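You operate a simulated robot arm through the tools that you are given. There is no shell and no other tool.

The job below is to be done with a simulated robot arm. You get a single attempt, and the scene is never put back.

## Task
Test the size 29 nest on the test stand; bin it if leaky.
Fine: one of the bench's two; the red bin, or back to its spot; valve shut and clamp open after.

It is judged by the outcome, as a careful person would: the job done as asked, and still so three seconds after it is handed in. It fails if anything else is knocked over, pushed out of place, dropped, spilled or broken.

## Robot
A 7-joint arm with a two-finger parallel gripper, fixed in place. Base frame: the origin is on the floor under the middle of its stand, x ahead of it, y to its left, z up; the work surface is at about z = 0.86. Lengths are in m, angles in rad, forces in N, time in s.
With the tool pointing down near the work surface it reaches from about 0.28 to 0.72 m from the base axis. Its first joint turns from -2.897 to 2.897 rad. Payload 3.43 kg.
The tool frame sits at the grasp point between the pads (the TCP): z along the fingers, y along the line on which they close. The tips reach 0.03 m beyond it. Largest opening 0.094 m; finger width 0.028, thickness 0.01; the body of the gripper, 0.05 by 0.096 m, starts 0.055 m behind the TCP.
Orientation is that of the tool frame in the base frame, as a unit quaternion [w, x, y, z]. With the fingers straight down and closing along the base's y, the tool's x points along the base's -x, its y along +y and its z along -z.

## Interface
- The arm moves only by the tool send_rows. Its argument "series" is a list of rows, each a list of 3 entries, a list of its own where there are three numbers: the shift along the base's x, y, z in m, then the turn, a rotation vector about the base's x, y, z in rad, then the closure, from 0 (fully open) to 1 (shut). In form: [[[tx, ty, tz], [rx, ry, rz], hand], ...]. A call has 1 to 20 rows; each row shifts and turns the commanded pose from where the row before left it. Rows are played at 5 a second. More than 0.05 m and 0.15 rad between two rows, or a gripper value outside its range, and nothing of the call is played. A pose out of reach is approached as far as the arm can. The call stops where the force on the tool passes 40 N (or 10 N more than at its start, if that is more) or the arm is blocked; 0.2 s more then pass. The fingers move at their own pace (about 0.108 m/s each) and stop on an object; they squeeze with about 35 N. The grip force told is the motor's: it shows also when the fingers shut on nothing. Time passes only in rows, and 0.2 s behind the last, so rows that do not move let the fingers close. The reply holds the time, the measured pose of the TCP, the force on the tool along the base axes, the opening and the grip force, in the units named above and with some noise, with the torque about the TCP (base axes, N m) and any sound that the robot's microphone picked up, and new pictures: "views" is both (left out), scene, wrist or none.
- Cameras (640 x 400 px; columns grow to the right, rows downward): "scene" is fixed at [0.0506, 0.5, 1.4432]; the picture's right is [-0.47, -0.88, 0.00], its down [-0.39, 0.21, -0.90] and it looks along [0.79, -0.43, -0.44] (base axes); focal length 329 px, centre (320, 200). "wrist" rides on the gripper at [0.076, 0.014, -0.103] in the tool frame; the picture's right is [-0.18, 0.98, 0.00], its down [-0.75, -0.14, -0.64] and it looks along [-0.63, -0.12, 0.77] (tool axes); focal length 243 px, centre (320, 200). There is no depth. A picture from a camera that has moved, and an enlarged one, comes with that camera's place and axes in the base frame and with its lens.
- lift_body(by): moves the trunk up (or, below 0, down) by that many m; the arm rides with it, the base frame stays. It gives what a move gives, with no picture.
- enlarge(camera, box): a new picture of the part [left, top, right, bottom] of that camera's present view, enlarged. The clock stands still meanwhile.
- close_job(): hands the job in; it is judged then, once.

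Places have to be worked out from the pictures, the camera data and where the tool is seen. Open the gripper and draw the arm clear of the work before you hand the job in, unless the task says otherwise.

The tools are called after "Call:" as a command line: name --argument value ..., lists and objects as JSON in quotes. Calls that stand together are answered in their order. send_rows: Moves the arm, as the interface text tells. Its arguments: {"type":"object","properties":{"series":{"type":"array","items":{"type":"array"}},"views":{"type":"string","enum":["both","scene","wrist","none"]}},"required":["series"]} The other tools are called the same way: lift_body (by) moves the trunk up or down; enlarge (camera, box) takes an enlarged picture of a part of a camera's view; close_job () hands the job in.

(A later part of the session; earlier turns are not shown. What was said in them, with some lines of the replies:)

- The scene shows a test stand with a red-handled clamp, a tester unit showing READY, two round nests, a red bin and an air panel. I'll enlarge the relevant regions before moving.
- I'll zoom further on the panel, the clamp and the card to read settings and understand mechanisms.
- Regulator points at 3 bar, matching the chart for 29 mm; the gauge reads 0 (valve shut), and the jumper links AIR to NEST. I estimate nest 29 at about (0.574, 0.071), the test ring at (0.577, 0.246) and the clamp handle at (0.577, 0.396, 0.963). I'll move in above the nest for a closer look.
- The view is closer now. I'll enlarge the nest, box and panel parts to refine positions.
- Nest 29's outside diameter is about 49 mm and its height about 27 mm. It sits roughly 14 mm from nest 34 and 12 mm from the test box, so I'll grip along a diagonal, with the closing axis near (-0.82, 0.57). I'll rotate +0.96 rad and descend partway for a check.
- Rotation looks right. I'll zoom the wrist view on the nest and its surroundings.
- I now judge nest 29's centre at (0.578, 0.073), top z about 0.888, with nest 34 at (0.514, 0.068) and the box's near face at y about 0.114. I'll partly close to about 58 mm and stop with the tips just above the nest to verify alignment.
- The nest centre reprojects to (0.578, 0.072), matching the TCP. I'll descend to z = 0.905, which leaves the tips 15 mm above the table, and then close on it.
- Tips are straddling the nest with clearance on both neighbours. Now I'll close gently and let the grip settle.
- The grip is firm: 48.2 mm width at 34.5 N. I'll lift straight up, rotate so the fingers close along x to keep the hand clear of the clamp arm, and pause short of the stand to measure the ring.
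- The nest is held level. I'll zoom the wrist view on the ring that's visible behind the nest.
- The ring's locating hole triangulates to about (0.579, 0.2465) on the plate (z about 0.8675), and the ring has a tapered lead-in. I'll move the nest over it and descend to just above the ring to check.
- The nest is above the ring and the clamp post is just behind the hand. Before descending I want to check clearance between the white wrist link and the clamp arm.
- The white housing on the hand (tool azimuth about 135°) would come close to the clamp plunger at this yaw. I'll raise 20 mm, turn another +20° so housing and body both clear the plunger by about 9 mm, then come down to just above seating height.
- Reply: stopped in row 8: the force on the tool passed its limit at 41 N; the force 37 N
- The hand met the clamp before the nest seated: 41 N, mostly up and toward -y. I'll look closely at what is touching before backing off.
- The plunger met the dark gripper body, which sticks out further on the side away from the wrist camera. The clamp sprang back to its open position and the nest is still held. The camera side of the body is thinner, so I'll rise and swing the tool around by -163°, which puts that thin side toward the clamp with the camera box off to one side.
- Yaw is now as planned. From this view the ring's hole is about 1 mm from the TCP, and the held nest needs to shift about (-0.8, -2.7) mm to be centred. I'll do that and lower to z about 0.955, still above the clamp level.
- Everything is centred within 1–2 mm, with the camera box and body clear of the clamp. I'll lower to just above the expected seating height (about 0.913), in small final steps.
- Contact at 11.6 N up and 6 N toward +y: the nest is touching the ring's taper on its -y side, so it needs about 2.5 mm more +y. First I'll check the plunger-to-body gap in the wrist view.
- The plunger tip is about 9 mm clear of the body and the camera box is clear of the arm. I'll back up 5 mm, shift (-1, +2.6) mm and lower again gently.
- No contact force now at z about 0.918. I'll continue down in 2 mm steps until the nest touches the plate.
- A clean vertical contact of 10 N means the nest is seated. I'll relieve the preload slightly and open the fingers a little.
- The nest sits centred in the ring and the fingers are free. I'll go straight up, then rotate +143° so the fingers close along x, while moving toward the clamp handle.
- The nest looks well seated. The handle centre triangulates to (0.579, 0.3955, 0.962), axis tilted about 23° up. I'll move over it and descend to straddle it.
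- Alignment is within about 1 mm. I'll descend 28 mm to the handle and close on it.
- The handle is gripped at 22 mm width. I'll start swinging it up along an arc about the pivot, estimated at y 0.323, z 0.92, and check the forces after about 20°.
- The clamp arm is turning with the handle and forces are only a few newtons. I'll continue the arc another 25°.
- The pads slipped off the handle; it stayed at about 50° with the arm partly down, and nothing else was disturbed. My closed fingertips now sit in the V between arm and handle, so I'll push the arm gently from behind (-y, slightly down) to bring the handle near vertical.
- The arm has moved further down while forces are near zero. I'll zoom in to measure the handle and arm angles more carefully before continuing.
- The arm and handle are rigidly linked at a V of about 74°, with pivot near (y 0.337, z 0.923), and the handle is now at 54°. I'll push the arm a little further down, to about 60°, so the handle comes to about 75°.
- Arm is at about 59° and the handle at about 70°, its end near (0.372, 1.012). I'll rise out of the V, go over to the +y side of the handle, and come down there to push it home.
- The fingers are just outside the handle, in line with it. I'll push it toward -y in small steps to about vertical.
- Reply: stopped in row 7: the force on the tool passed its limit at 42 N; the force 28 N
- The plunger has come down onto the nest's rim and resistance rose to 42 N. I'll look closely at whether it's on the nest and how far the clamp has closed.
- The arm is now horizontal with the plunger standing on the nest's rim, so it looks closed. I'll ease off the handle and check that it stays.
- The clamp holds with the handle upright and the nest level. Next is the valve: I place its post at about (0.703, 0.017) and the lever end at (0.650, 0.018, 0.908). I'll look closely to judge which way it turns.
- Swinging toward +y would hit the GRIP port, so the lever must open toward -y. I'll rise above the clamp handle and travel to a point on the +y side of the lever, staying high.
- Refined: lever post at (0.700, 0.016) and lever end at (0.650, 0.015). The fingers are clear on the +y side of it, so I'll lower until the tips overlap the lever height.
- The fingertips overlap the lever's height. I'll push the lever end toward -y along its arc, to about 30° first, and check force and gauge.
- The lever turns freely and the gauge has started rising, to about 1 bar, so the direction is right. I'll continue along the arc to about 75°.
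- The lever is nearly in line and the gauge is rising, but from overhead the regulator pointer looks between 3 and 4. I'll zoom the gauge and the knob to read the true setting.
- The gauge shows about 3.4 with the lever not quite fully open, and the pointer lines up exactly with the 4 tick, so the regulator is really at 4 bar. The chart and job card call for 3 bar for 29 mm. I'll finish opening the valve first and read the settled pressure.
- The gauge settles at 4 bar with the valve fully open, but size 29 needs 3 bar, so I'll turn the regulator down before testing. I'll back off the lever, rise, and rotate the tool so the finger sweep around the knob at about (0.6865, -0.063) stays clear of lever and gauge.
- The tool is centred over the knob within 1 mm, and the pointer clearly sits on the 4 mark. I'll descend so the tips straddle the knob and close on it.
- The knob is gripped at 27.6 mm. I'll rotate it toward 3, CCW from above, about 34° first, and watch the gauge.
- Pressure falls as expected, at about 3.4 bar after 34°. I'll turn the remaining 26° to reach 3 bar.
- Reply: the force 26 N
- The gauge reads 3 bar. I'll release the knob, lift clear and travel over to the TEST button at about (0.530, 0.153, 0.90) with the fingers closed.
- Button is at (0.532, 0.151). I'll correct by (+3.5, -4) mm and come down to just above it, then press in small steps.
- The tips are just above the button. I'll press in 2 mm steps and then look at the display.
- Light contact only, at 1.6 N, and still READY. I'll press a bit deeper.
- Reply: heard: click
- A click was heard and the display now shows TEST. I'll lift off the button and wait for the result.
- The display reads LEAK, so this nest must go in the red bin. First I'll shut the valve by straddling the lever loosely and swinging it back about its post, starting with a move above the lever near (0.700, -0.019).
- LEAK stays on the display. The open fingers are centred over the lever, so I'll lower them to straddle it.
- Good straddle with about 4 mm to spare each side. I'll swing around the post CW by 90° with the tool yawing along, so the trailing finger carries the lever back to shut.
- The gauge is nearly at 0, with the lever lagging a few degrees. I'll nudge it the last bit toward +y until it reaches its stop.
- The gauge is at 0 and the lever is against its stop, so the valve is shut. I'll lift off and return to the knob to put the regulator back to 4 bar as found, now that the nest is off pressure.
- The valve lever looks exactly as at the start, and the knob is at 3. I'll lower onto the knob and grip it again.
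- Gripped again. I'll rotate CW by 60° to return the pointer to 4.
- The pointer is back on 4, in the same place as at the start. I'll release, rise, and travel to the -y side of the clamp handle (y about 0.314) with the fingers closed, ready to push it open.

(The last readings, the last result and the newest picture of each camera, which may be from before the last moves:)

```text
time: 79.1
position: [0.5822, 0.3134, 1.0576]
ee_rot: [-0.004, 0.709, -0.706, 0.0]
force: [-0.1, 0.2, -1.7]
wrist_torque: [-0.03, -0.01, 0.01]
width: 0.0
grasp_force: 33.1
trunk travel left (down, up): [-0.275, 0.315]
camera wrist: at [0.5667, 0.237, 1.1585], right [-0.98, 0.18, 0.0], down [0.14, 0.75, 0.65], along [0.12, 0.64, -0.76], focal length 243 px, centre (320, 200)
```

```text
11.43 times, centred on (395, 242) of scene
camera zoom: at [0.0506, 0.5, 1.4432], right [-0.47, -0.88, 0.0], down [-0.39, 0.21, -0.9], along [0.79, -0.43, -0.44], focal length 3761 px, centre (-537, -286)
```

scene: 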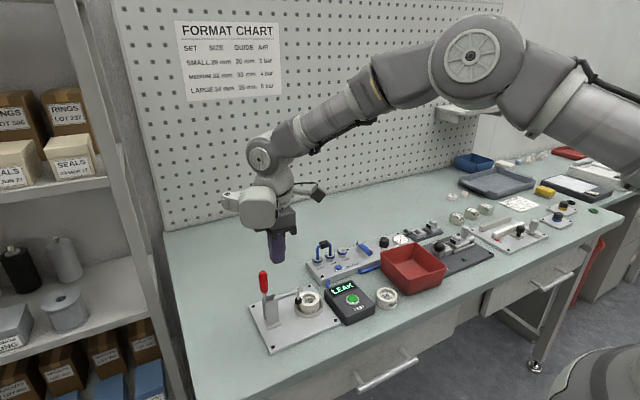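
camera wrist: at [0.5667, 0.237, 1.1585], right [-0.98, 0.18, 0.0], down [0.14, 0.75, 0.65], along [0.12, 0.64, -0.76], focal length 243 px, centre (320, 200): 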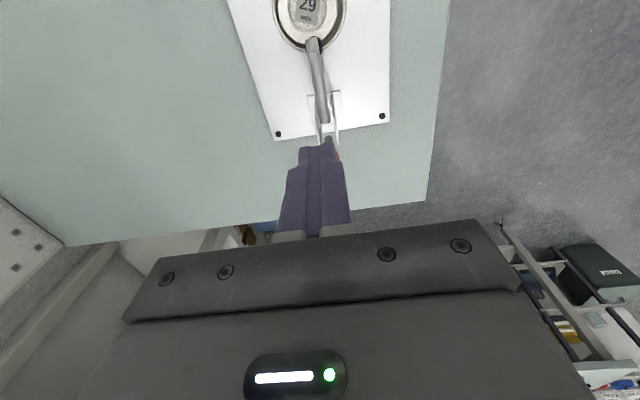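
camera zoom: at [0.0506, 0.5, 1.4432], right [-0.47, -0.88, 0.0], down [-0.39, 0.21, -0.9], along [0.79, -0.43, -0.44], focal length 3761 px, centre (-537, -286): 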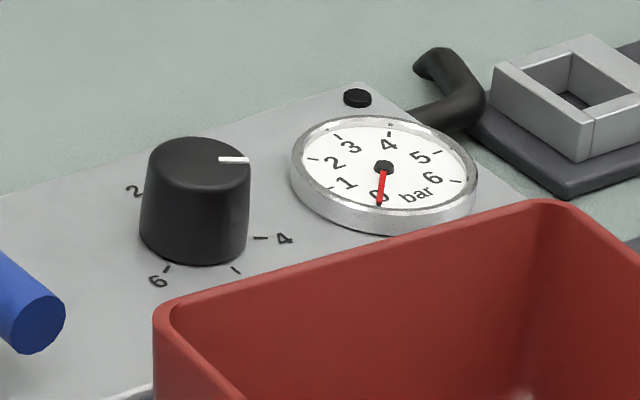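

Regulator pointer and valve look as found. The handle is at x about 0.578, so I'll shift -4 mm in x, descend beside it, and start pushing it toward +y.

Call:
send_rows --series '[[[-0.004, 0, -0.02], [0, 0, 0], 1.0], [[0, 0, -0.0225], [0, 0, 0], 1.0], [[0, 0.006, 0], [0, 0, 0], 1.0], [[0, 0.006, 0], [0, 0, 0], 1.0], [[0, 0.007, 0], [0, 0, 0], 1.0], [[0, 0.007, 0], [0, 0, 0], 1.0], [[0, 0.007, 0], [0, 0, 0], 1.0], [[0, 0, 0], [0, 0, 0], 1.0]]'

Call:
enlarge --camera "scene" --box '[225, 245, 325, 320]'

```text
time: 80.9
position: [0.5779, 0.3471, 1.0152]
ee_rot: [-0.004, 0.708, -0.706, 0.0]
force: [0.6, 0.4, 0.0]
wrist_torque: [0.03, -0.01, -0.01]
width: 0.0
grasp_force: 32.7
trunk travel left (down, up): [-0.275, 0.315]
camera wrist: at [0.5618, 0.2709, 1.1163], right [-0.98, 0.18, 0.0], down [0.14, 0.75, 0.65], along [0.12, 0.64, -0.76], focal length 243 px, centre (320, 200)
```

scene: 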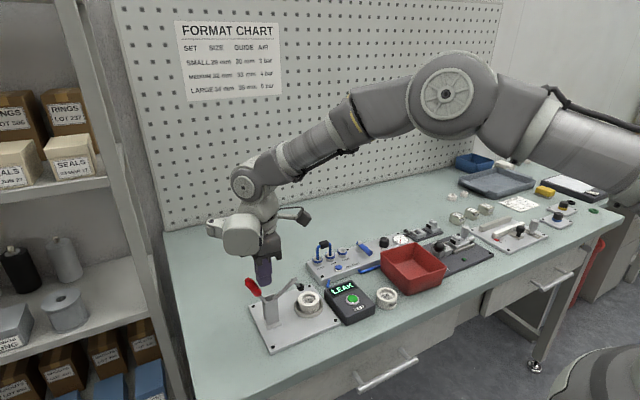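
wrist: 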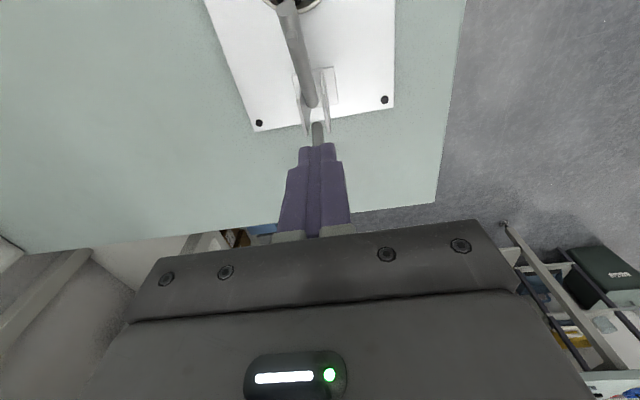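

```text
5.33 times, centred on (275, 282) of scene
camera zoom: at [0.0506, 0.5, 1.4432], right [-0.47, -0.88, 0.0], down [-0.39, 0.21, -0.9], along [0.79, -0.43, -0.44], focal length 1755 px, centre (560, -240)
```

zoom: 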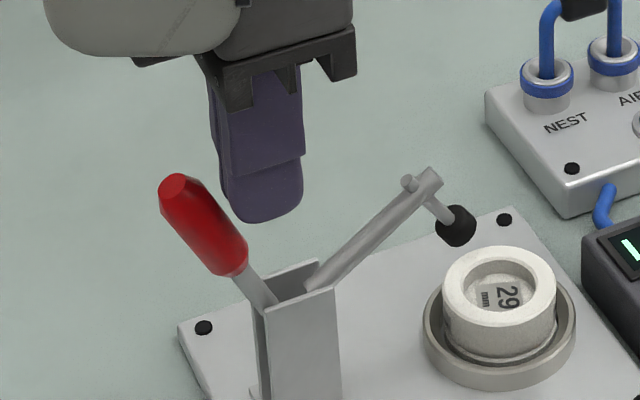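

The handle swings open easily and the plunger has lifted off the nest. I'll continue +y, then down, to bring it to its original open position.

Call:
send_rows --series '[[[0, 0.007, 0], [0, 0, 0], 1.0], [[0, 0.007, 0], [0, 0, 0], 1.0], [[0, 0.007, 0], [0, 0, 0], 1.0], [[0, 0.007, 0], [0, 0, 0], 1.0], [[0, 0.003, -0.004], [0, 0, 0], 1.0], [[0, 0.002, -0.004], [0, 0, 0], 1.0], [[0, 0, 0], [0, 0, 0], 1.0]]'

Call:
enlarge --camera "scene" --box '[215, 245, 325, 325]'

```text
time: 82.5
position: [0.578, 0.38, 1.0067]
ee_rot: [-0.003, 0.708, -0.706, 0.0]
force: [-1.0, 0.1, 0.1]
wrist_torque: [0.01, -0.02, 0.0]
width: 0.0
grasp_force: 32.9
trunk travel left (down, up): [-0.275, 0.315]
camera wrist: at [0.5622, 0.3036, 1.1078], right [-0.98, 0.18, 0.0], down [0.14, 0.75, 0.65], along [0.12, 0.64, -0.76], focal length 243 px, centre (320, 200)
```

scene: 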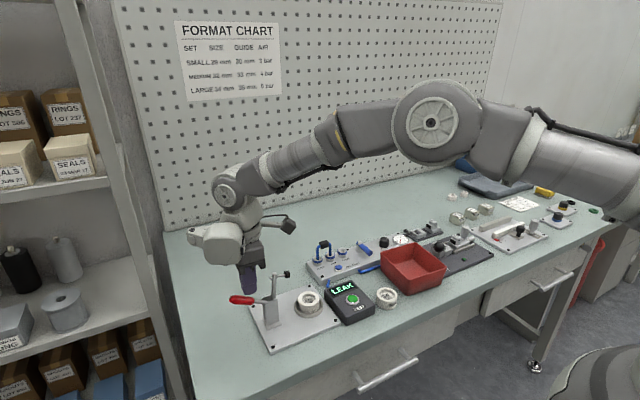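
wrist: 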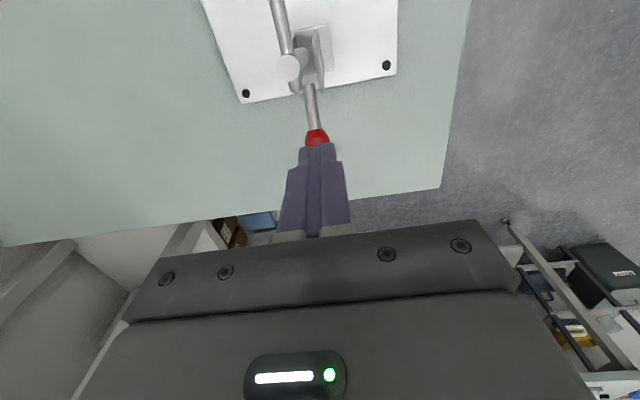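

```text
5.00 times, centred on (270, 285) of scene
camera zoom: at [0.0506, 0.5, 1.4432], right [-0.47, -0.88, 0.0], down [-0.39, 0.21, -0.9], along [0.79, -0.43, -0.44], focal length 1646 px, centre (570, -225)
```

zoom: 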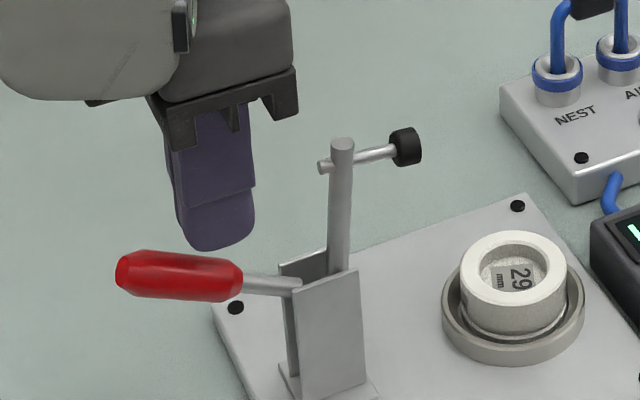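

The clamp is open again and the nest is undisturbed. I'll compare it with the initial picture using the same crop.

Call:
enlarge --camera "scene" --box '[225, 265, 345, 355]'

```text
4.44 times, centred on (285, 310) of scene
camera zoom: at [0.0506, 0.5, 1.4432], right [-0.47, -0.88, 0.0], down [-0.39, 0.21, -0.9], along [0.79, -0.43, -0.44], focal length 1463 px, centre (476, -289)
```

zoom: 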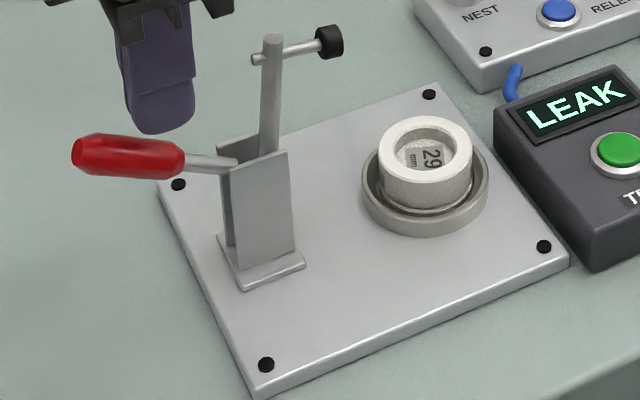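

The clamp matches its original open position exactly. Now I'll rise and return over the nest with the same yaw (127°) I used to place it.

Call:
send_rows --series '[[[0, -0.004, 0.03], [0, 0, 0], 1.0], [[0, 0, 0.035], [0, 0, 0], 1.0], [[0.0001, -0.0077, 0], [0, 0, -0.1468], 0.8], [[0.0001, -0.0077, 0], [0, 0, -0.1468], 0.6], [[0.0001, -0.0077, 0], [0, 0, -0.1468], 0.34], [[0.0001, -0.0077, 0], [0, 0, -0.1468], 0.34], [[0.0001, -0.0077, 0], [0, 0, -0.1468], 0.34], [[0.0001, -0.0077, 0], [0, 0, -0.1468], 0.34], [[0.0001, -0.0077, 0], [0, 0, -0.1468], 0.34], [[0.0001, -0.0077, 0], [0, 0, -0.1468], 0.34], [[0.0001, -0.0077, 0], [0, 0, -0.1468], 0.34], [[0.0001, -0.0077, 0], [0, 0, -0.1468], 0.34], [[0.0001, -0.0077, 0], [0, 0, -0.1468], 0.34], [[0.0001, -0.0077, 0], [0, 0, -0.1468], 0.34], [[0.0001, -0.0077, 0], [0, 0, -0.1468], 0.34], [[0.0001, -0.0077, 0], [0, 0, -0.1468], 0.34], [[0.0001, -0.0077, 0], [0, 0, -0.1468], 0.34], [[0.0001, -0.0077, 0], [0, 0, -0.1468], 0.34], [[0.0001, -0.0076, 0], [0, 0, -0.1472], 0.34], [[0, 0, 0], [0, 0, 0], 0.34]]'

Call:
enlarge --camera "wrist" --box '[220, 50, 420, 190]'

```text
time: 86.7
position: [0.5788, 0.2447, 1.072]
ee_rot: [0.0, 0.446, 0.895, -0.004]
force: [0.3, 0.2, 0.3]
wrist_torque: [0.02, -0.02, 0.0]
width: 0.0619
grasp_force: 0.1
trunk travel left (down, up): [-0.275, 0.315]
camera wrist: at [0.5439, 0.3154, 1.173], right [0.9, 0.45, -0.01], down [0.34, -0.68, 0.65], along [0.28, -0.58, -0.76], focal length 243 px, centre (320, 200)
```

scene: 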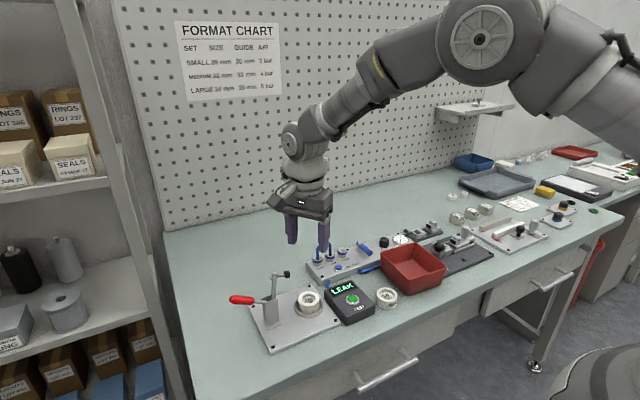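
wrist: 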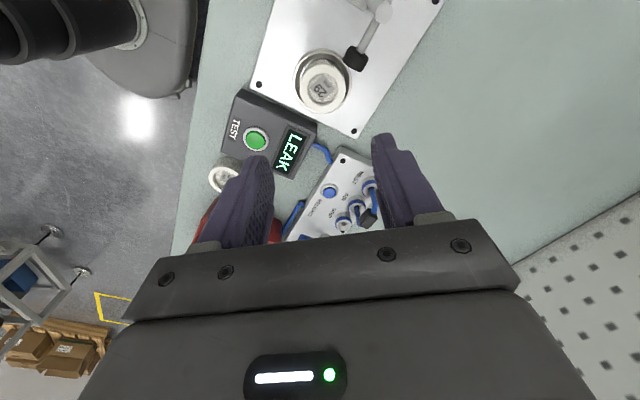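

```text
2.86 times, centred on (320, 120) of wrist
camera zoom: at [0.5439, 0.3154, 1.173], right [0.9, 0.45, -0.01], down [0.34, -0.68, 0.65], along [0.28, -0.58, -0.76], focal length 693 px, centre (320, 429)
```

zoom: 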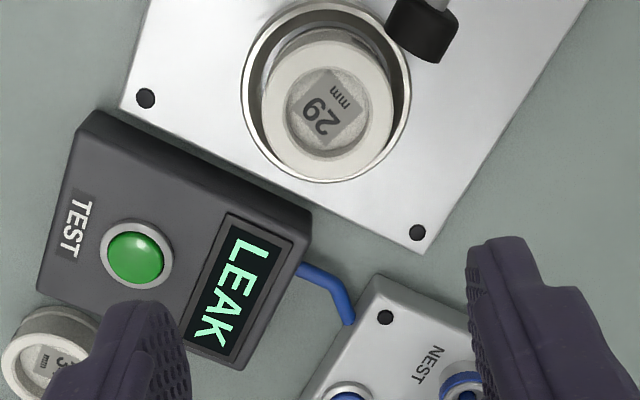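

The nest sits at about (0.580, 0.247) in the ring. I'll shift slightly and descend to z about 0.955 for a check before the final approach.

Call:
send_rows --series '[[[0.0005, 0.002, -0.03], [0, 0, 0], 0.34], [[0, 0, -0.03], [0, 0, 0], 0.34], [[0, 0, -0.03], [0, 0, 0], 0.34], [[0, 0, -0.025], [0, 0, 0], 0.34], [[0, 0, 0], [0, 0, 0], 0.34]]'

Call:
enlarge --camera "wrist" --box '[240, 80, 400, 200]'

Call:
enlarge --camera "scene" --box '[245, 230, 345, 305]'

```text
time: 87.9
position: [0.5804, 0.2475, 0.9571]
ee_rot: [0.001, 0.445, 0.895, -0.004]
force: [-0.1, -0.8, -0.2]
wrist_torque: [-0.04, 0.01, 0.0]
width: 0.0617
grasp_force: 0.1
trunk travel left (down, up): [-0.275, 0.315]
camera wrist: at [0.5451, 0.3176, 1.0579], right [0.89, 0.45, 0.0], down [0.34, -0.68, 0.65], along [0.29, -0.58, -0.76], focal length 243 px, centre (320, 200)
```

scene: 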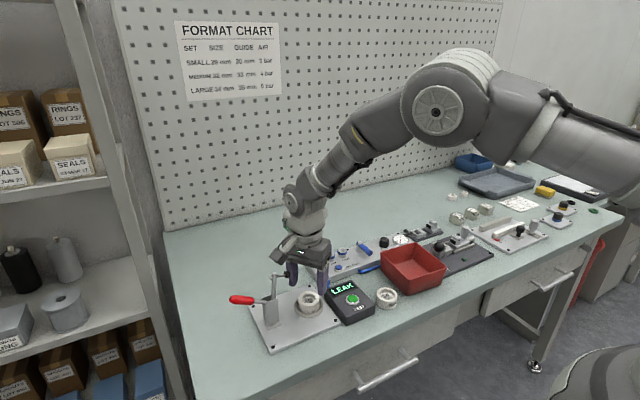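
wrist: 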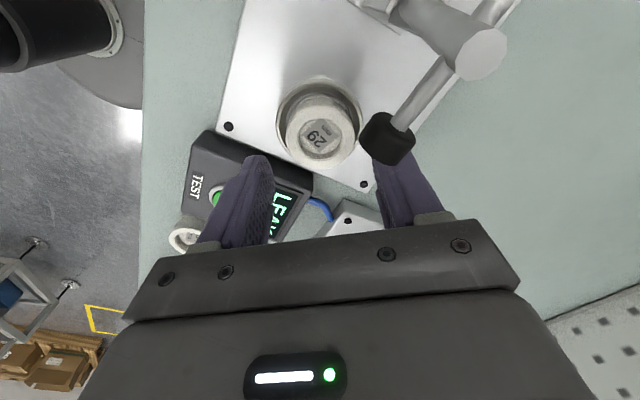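

```text
3.33 times, centred on (320, 140) of wrist
camera zoom: at [0.5451, 0.3176, 1.0579], right [0.89, 0.45, 0.0], down [0.34, -0.68, 0.65], along [0.29, -0.58, -0.76], focal length 809 px, centre (320, 400)
```

zoom: 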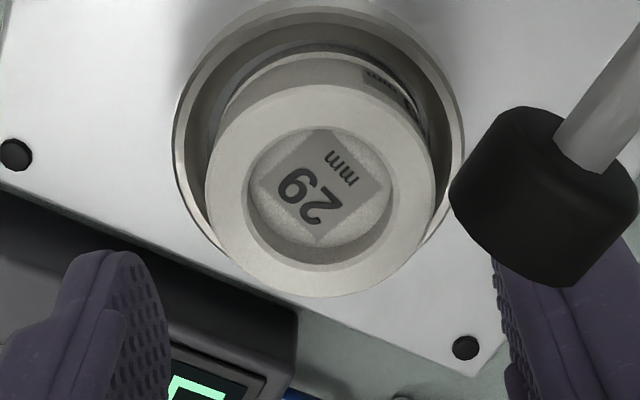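

```text
5.33 times, centred on (295, 268) of scene
camera zoom: at [0.0506, 0.5, 1.4432], right [-0.47, -0.88, 0.0], down [-0.39, 0.21, -0.9], along [0.79, -0.43, -0.44], focal length 1755 px, centre (453, -160)
```

zoom: 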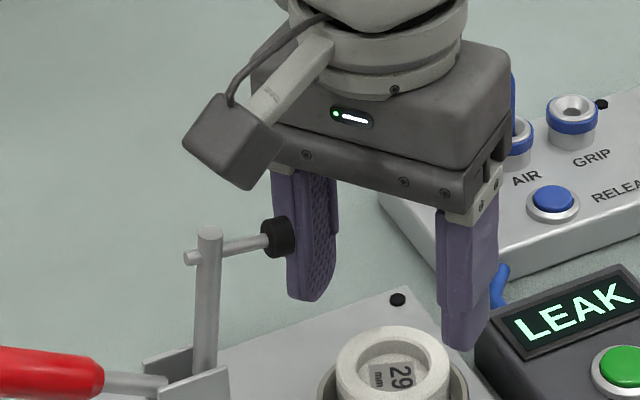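

The nest is centred between the fingers and the hand again clears the clamp. I'll descend to the grasp height and close on the nest.

Call:
send_rows --series '[[[0.0005, -0.001, -0.015], [0, 0, 0], 0.34], [[0, 0, -0.015], [0, 0, 0], 0.34], [[0, 0, -0.0105], [0, 0, 0], 0.34], [[0, 0, 0], [0, 0, 0], 0.42], [[0, 0, 0], [0, 0, 0], 0.48], [[0, 0, 0], [0, 0, 0], 1.0], [[0, 0, 0], [0, 0, 0], 1.0]]'

Call:
enlarge --camera "wrist" --box '[240, 80, 400, 200]'

```text
time: 89.5
position: [0.5798, 0.2453, 0.9163]
ee_rot: [0.001, 0.446, 0.895, -0.003]
force: [0.7, 0.6, -0.1]
wrist_torque: [-0.02, -0.03, 0.01]
width: 0.0482
grasp_force: 35.3
trunk travel left (down, up): [-0.275, 0.315]
camera wrist: at [0.5452, 0.3163, 1.0177], right [0.89, 0.45, 0.0], down [0.34, -0.68, 0.65], along [0.29, -0.58, -0.76], focal length 243 px, centre (320, 200)
```

scene: 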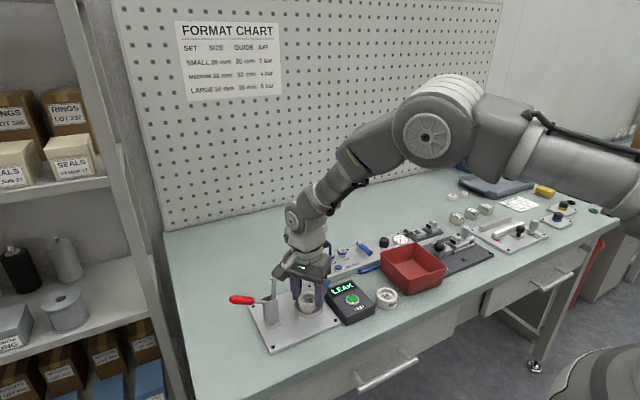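
wrist: 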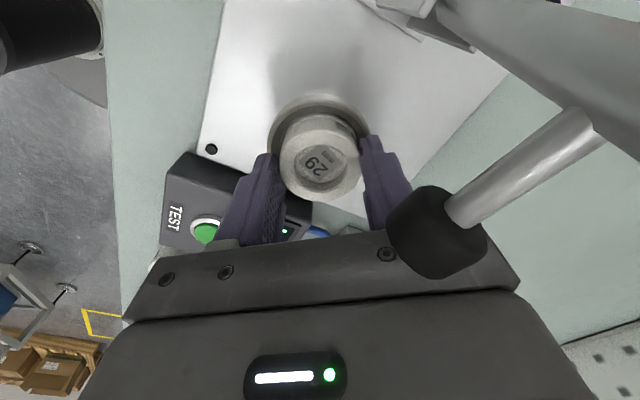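

```text
3.33 times, centred on (320, 140) of wrist
camera zoom: at [0.5452, 0.3163, 1.0177], right [0.89, 0.45, 0.0], down [0.34, -0.68, 0.65], along [0.29, -0.58, -0.76], focal length 809 px, centre (320, 400)
```

zoom: 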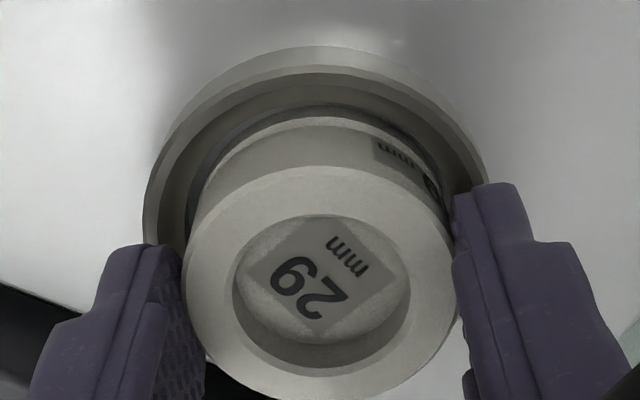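

The nest is gripped at 48.2 mm and 35 N. I'll lift it straight up out of the ring and carry it above the red bin, turning so the fingers close along x.

Call:
send_rows --series '[[[0, 0, 0.015], [0, 0, 0], 1.0], [[0, 0, 0.04], [0, 0, 0], 1.0], [[0, 0, 0.05], [0, 0, 0], 1.0], [[0, 0, 0.045], [0, 0, 0], 1.0], [[-0.0033, -0.0425, 0], [0, 0, -0.0923], 1.0], [[-0.0033, -0.0425, 0], [0, 0, -0.0923], 1.0], [[-0.0033, -0.0425, 0], [0, 0, -0.0923], 1.0], [[-0.0033, -0.0425, 0], [0, 0, -0.0923], 1.0], [[-0.0033, -0.0425, 0], [0, 0, -0.0923], 1.0], [[-0.0033, -0.0425, 0], [0, 0, -0.0923], 1.0], [[-0.0033, -0.0425, 0], [0, 0, -0.0923], 1.0], [[0, 0, 0], [0, 0, 0], 1.0]]'

Call:
enlarge --camera "wrist" --box '[180, 20, 460, 220]'

Call:
enlarge --camera "scene" --box '[240, 170, 460, 320]'

```text
time: 92.1
position: [0.5567, -0.0505, 1.0661]
ee_rot: [-0.001, 0.707, 0.707, -0.004]
force: [0.1, 0.4, -0.5]
wrist_torque: [-0.02, 0.01, -0.01]
width: 0.048
grasp_force: 35.2
trunk travel left (down, up): [-0.275, 0.315]
camera wrist: at [0.5708, 0.0268, 1.1671], right [0.98, -0.18, 0.0], down [-0.14, -0.75, 0.65], along [-0.12, -0.64, -0.76], focal length 243 px, centre (320, 200)
```

scene: 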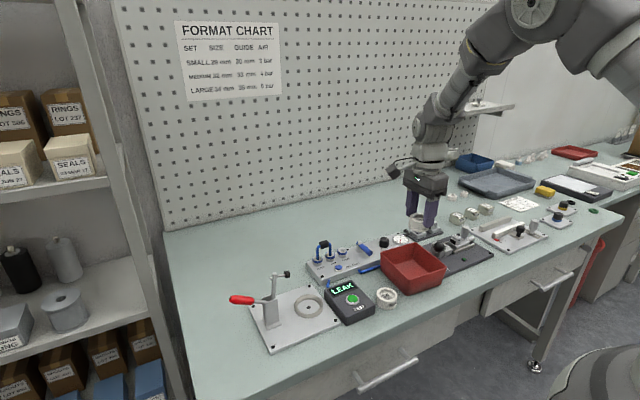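
wrist: 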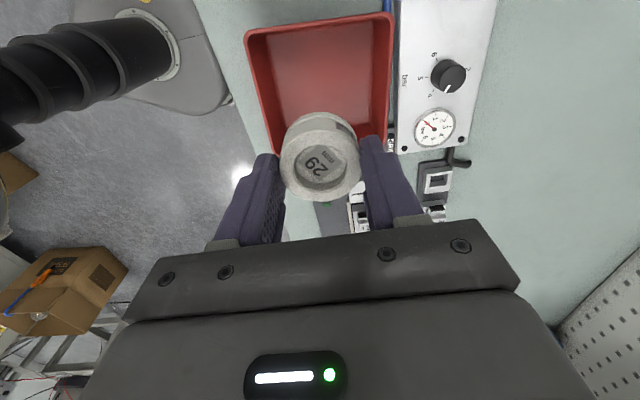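

```text
2.00 times, centred on (320, 120) of wrist
camera zoom: at [0.5708, 0.0268, 1.1671], right [0.98, -0.18, 0.0], down [-0.14, -0.75, 0.65], along [-0.12, -0.64, -0.76], focal length 485 px, centre (320, 360)
```

zoom: 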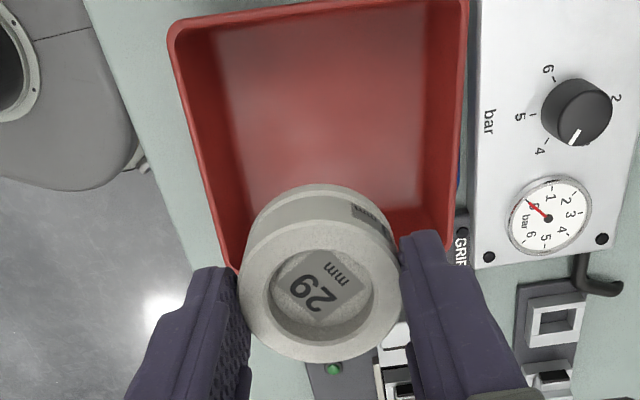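

```text
2.67 times, centred on (350, 245) of scene
camera zoom: at [0.0506, 0.5, 1.4432], right [-0.47, -0.88, 0.0], down [-0.39, 0.21, -0.9], along [0.79, -0.43, -0.44], focal length 878 px, centre (240, 80)
```

zoom: 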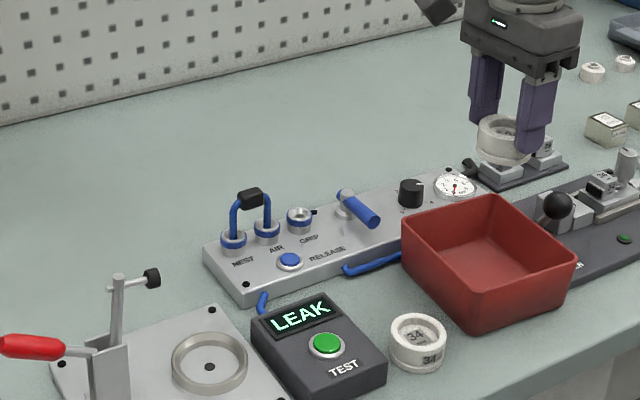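

Bin rim corners come out at about (0.505, 0.010), (0.627, -0.002), (0.620, -0.112) and (0.496, -0.101), so the centre is (0.562, -0.051). I'll shift +5 mm in x and lower into the bin to just above the floor.

Call:
send_rows --series '[[[0.005, 0, -0.03], [0, 0, 0], 1.0], [[0, 0, -0.035], [0, 0, 0], 1.0], [[0, 0, -0.035], [0, 0, 0], 1.0], [[0, 0, -0.03], [0, 0, 0], 1.0], [[0, 0, -0.014], [0, 0, 0], 1.0], [[0, 0, 0], [0, 0, 0], 1.0]]'

Call:
enlarge --camera "scene" --box '[340, 200, 480, 300]'

```text
time: 93.5
position: [0.5617, -0.052, 0.9222]
ee_rot: [-0.001, 0.707, 0.708, -0.003]
force: [-0.3, -0.4, -0.1]
wrist_torque: [-0.01, -0.01, 0.01]
width: 0.0483
grasp_force: 35.0
trunk travel left (down, up): [-0.275, 0.315]
camera wrist: at [0.5764, 0.0258, 1.0226], right [0.98, -0.18, 0.0], down [-0.14, -0.75, 0.65], along [-0.12, -0.64, -0.76], focal length 243 px, centre (320, 200)
```

scene: 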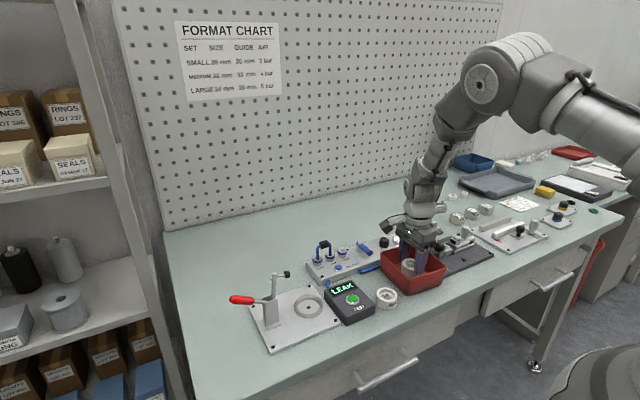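
wrist: 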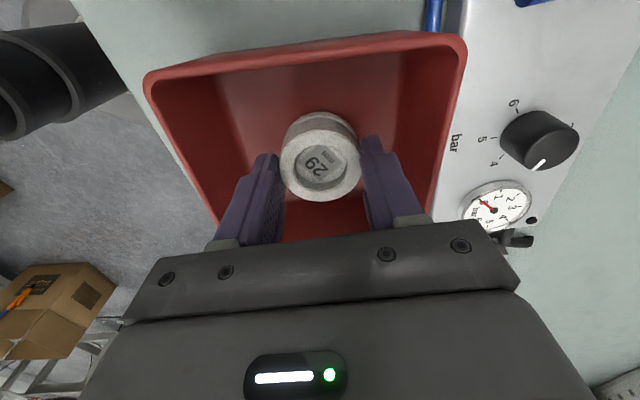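

```text
4.00 times, centred on (410, 250) of scene
camera zoom: at [0.0506, 0.5, 1.4432], right [-0.47, -0.88, 0.0], down [-0.39, 0.21, -0.9], along [0.79, -0.43, -0.44], focal length 1316 px, centre (-40, 0)
```

zoom: 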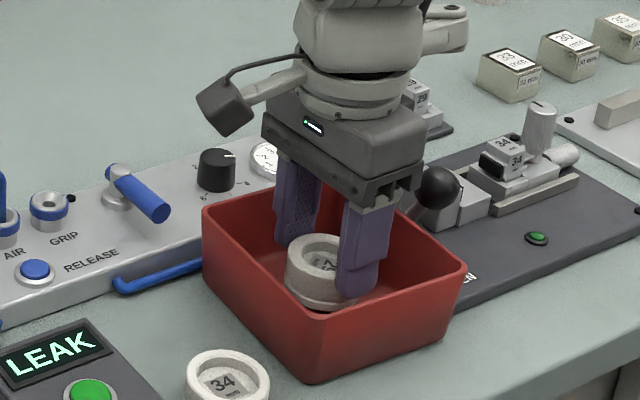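

The nest is inside the bin, clear of its walls. I'll lower the last centimetre in small steps until it touches the floor.

Call:
send_rows --series '[[[0, 0, -0.004], [0, 0, 0], 1.0], [[0, 0, -0.003], [0, 0, 0], 1.0], [[0, 0, -0.002], [0, 0, 0], 1.0], [[0, 0, 0], [0, 0, 0], 1.0]]' --views "none"

```text
time: 94.5
position: [0.5621, -0.0515, 0.9131]
ee_rot: [-0.001, 0.707, 0.708, -0.004]
force: [0.8, -0.1, -0.2]
wrist_torque: [0.04, -0.01, 0.0]
width: 0.0482
grasp_force: 34.6
trunk travel left (down, up): [-0.275, 0.315]
```

No contact yet at z 0.913; continuing down in 1.5 mm steps.

Call:
send_rows --series '[[[0, 0, -0.0015], [0, 0, 0], 1.0], [[0, 0, -0.0015], [0, 0, 0], 1.0], [[0, 0, 0], [0, 0, 0], 1.0]]' --views "none"

```text
time: 95.3
position: [0.562, -0.0512, 0.9106]
ee_rot: [0.0, 0.706, 0.708, -0.004]
force: [0.0, -0.8, 0.7]
wrist_torque: [0.0, -0.03, 0.01]
width: 0.0482
grasp_force: 35.5
trunk travel left (down, up): [-0.275, 0.315]
```

Still no contact at 0.9105, so a little further.

Call:
send_rows --series '[[[0, 0, -0.0015], [0, 0, 0], 1.0], [[0, 0, -0.001], [0, 0, 0], 1.0], [[0, 0, 0], [0, 0, 0], 1.0]]' --views "wrist"

Call:
enlarge --camera "wrist" --box '[220, 60, 420, 200]'

```text
time: 96.1
position: [0.5607, -0.0524, 0.9103]
ee_rot: [0.002, 0.707, 0.707, -0.003]
force: [0.7, -0.2, 27.9]
wrist_torque: [-0.1, 0.06, 0.01]
width: 0.0481
grasp_force: 35.0
trunk travel left (down, up): [-0.275, 0.315]
camera wrist: at [0.5754, 0.0258, 1.0113], right [0.98, -0.18, 0.0], down [-0.14, -0.75, 0.65], along [-0.12, -0.64, -0.76], focal length 243 px, centre (320, 200)
```

wrist: 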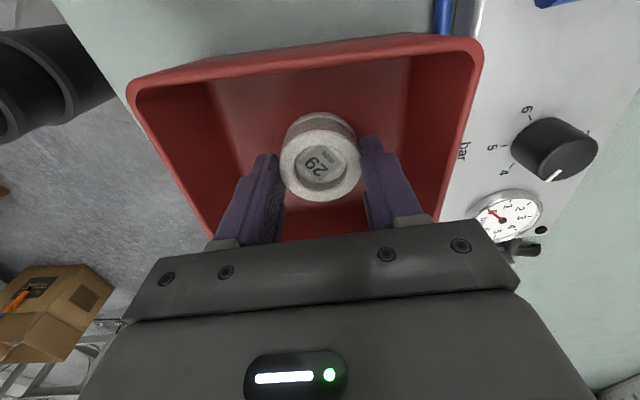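

```text
2.86 times, centred on (320, 130) of wrist
camera zoom: at [0.5754, 0.0258, 1.0113], right [0.98, -0.18, 0.0], down [-0.14, -0.75, 0.65], along [-0.12, -0.64, -0.76], focal length 693 px, centre (320, 400)
```

zoom: 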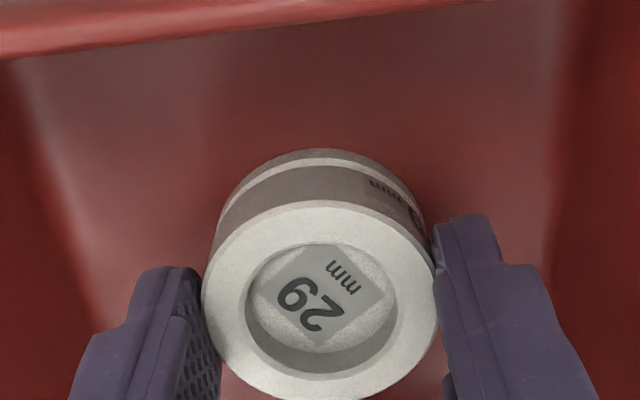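

The nest is resting on the bin floor. I'll relieve the preload, open the fingers a little, and lift out.

Call:
send_rows --series '[[[0, 0, 0.0015], [0, 0, 0], 1.0], [[0, 0, 0], [0, 0, 0], 0.45], [[0, 0, 0], [0, 0, 0], 0.38], [[0, 0, 0], [0, 0, 0], 0.36], [[0, 0, 0.02], [0, 0, 0], 0.36], [[0, 0, 0.04], [0, 0, 0], 0.36], [[0, 0, 0.05], [0, 0, 0], 0.36], [[0, 0, 0.05], [0, 0, 0], 0.36], [[0, 0, 0.03], [0, 0, 0], 0.2], [[0, 0, 0], [0, 0, 0], 0]]'

Call:
enlarge --camera "wrist" --box '[180, 20, 460, 220]'

Call:
enlarge --camera "scene" --box '[220, 220, 460, 350]'

```text
time: 98.3
position: [0.5626, -0.0524, 1.0994]
ee_rot: [-0.001, 0.707, 0.708, -0.004]
force: [-0.1, 0.8, 0.3]
wrist_torque: [0.0, -0.03, 0.0]
width: 0.094
grasp_force: 0.0
trunk travel left (down, up): [-0.275, 0.315]
camera wrist: at [0.5764, 0.0254, 1.2002], right [0.98, -0.18, -0.01], down [-0.14, -0.75, 0.65], along [-0.12, -0.64, -0.76], focal length 243 px, centre (320, 200)
```

scene: 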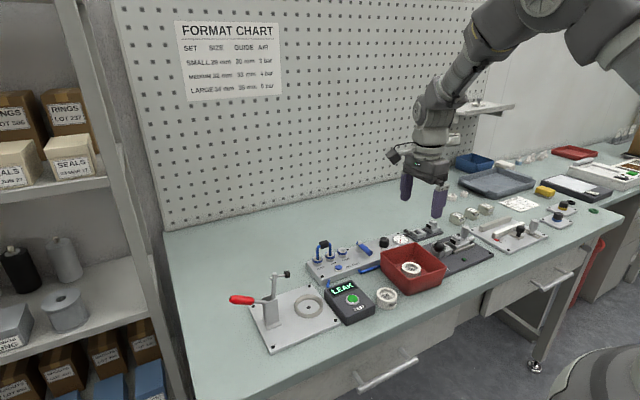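
wrist: 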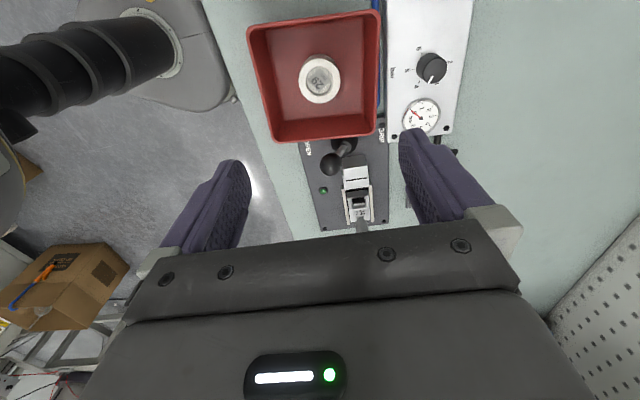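

```text
2.00 times, centred on (320, 120) of wrist
camera zoom: at [0.5764, 0.0254, 1.2002], right [0.98, -0.18, -0.01], down [-0.14, -0.75, 0.65], along [-0.12, -0.64, -0.76], focal length 485 px, centre (320, 360)
```

zoom: 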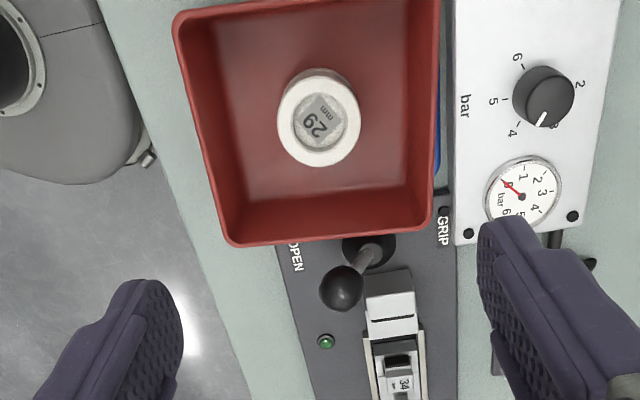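

```text
2.67 times, centred on (340, 285) of scene
camera zoom: at [0.0506, 0.5, 1.4432], right [-0.47, -0.88, 0.0], down [-0.39, 0.21, -0.9], along [0.79, -0.43, -0.44], focal length 878 px, centre (267, -27)
```

zoom: 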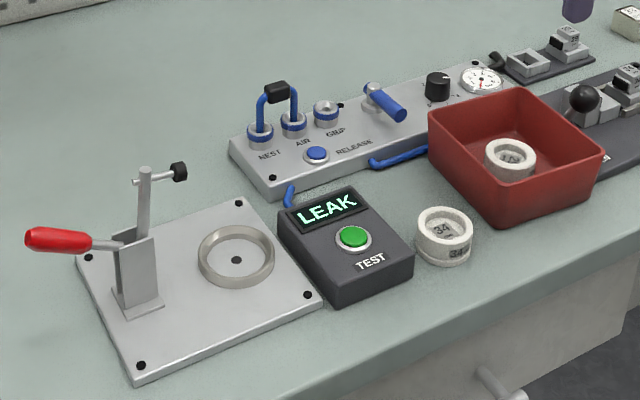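

The leaky nest sits upright in the red bin, clamp open, valve shut, and everything else looks in place. I'll draw the arm back up toward its starting place and do a final check of the bench.

Call:
send_rows --series '[[[-0.01, 0.005, 0.04], [0, 0, 0], 0], [[-0.015, 0.01, 0.045], [0, 0, 0.1], 0], [[-0.02, 0.015, 0.04], [0, 0, 0.1], 0], [[-0.02, 0.015, 0.01], [0, 0, 0.1], 0], [[0, 0, 0], [0, 0, 0], 0], [[0, 0, 0], [0, 0, 0], 0]]'

Call:
enlarge --camera "scene" --box '[220, 220, 420, 360]'

Call:
enlarge --camera "scene" --box '[360, 225, 420, 265]'

Call:
enlarge --camera "scene" --box '[380, 140, 620, 290]'

```text
time: 99.7
position: [0.497, -0.0068, 1.2344]
ee_rot: [0.0, 0.592, 0.806, -0.004]
force: [0.8, -0.2, -0.1]
wrist_torque: [0.01, -0.03, 0.03]
width: 0.0939
grasp_force: 0.2
trunk travel left (down, up): [-0.275, 0.315]
camera wrist: at [0.4879, 0.0721, 1.3358], right [0.99, 0.12, 0.0], down [0.09, -0.76, 0.65], along [0.07, -0.64, -0.76], focal length 243 px, centre (320, 200)
```

scene: 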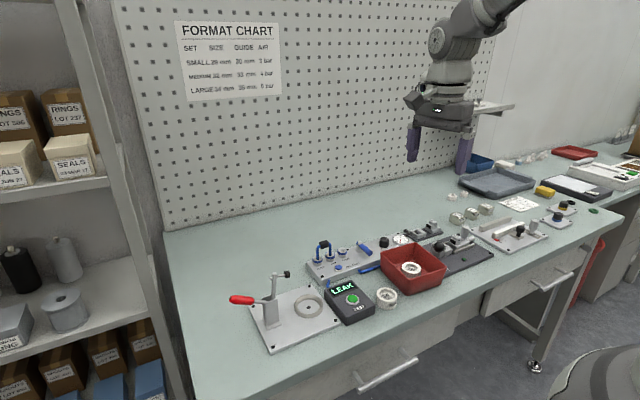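
wrist: 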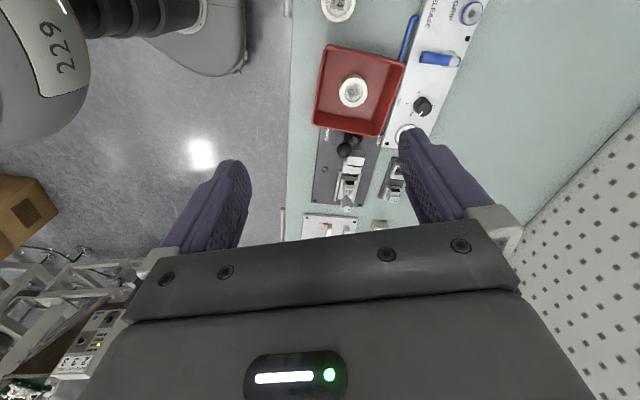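

```text
2.86 times, centred on (320, 290) of scene
camera zoom: at [0.0506, 0.5, 1.4432], right [-0.47, -0.88, 0.0], down [-0.39, 0.21, -0.9], along [0.79, -0.43, -0.44], focal length 940 px, centre (320, -57)
```

zoom: 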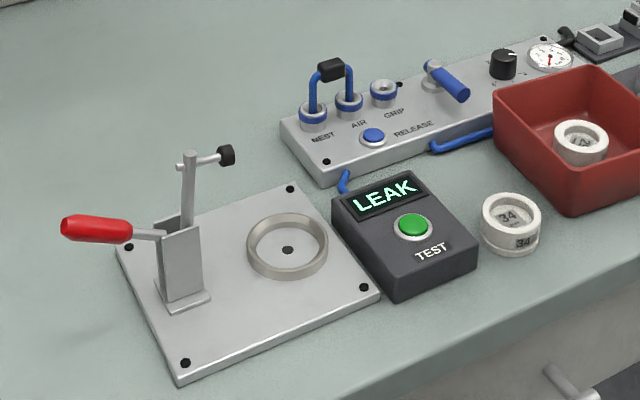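

```text
10.00 times, centred on (390, 245) of scene
camera zoom: at [0.0506, 0.5, 1.4432], right [-0.47, -0.88, 0.0], down [-0.39, 0.21, -0.9], along [0.79, -0.43, -0.44], focal length 3291 px, centre (-380, -250)
```

zoom: 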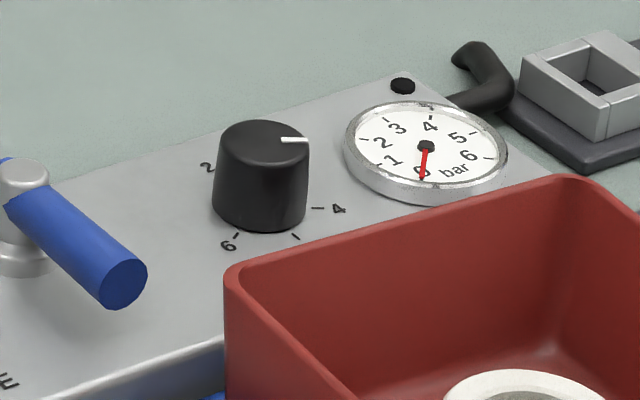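

```text
2.67 times, centred on (500, 215) of scene
camera zoom: at [0.0506, 0.5, 1.4432], right [-0.47, -0.88, 0.0], down [-0.39, 0.21, -0.9], along [0.79, -0.43, -0.44], focal length 878 px, centre (-160, 160)
```

zoom: 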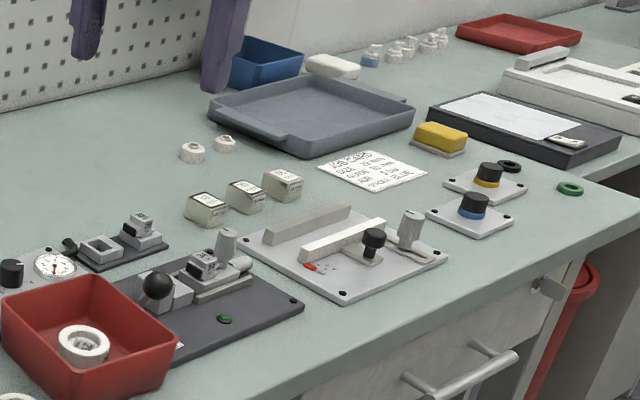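

Final pictures show the 29 nest upright in the red bin after reading LEAK at 3 bar. The valve is shut with the gauge at 0, the clamp is open as at the start, the regulator is back at 4, and nothing else has moved. The gripper is open and clear, so I'm handing the job in.

Call:
close_job

```text
The job is handed in.
```

The size 29 nest tested leaky and is now standing upright in the red bin. I handed the job in with the valve shut, the gauge at 0 and the clamp open as I found it.

- **Test pressure:** The regulator was at 4 bar, but the format chart and job card give 3 bar for size 29. I turned it down to 3 bar for the test. After shutting the valve I set it back to 4, so the bench still doesn't match the job card's 3 bar.
- **Result:** With the nest seated in the ring and clamped, the tester showed LEAK. I pressed TEST once and did not repeat it.
- **Clamp contact:** On the first try at seating the nest, the gripper body pressed against the open clamp (41 N). The clamp sprang back and nothing moved.
- **Closing the clamp:** The gripper slipped off the handle partway, so I finished by pushing the clamp arm and then the handle.
- **Clamp position:** When closed, the plunger pressed on one side of the nest's rim, not its centre. The nest stayed level.

In the final pictures the 34 nest and the rest of the bench look undisturbed.
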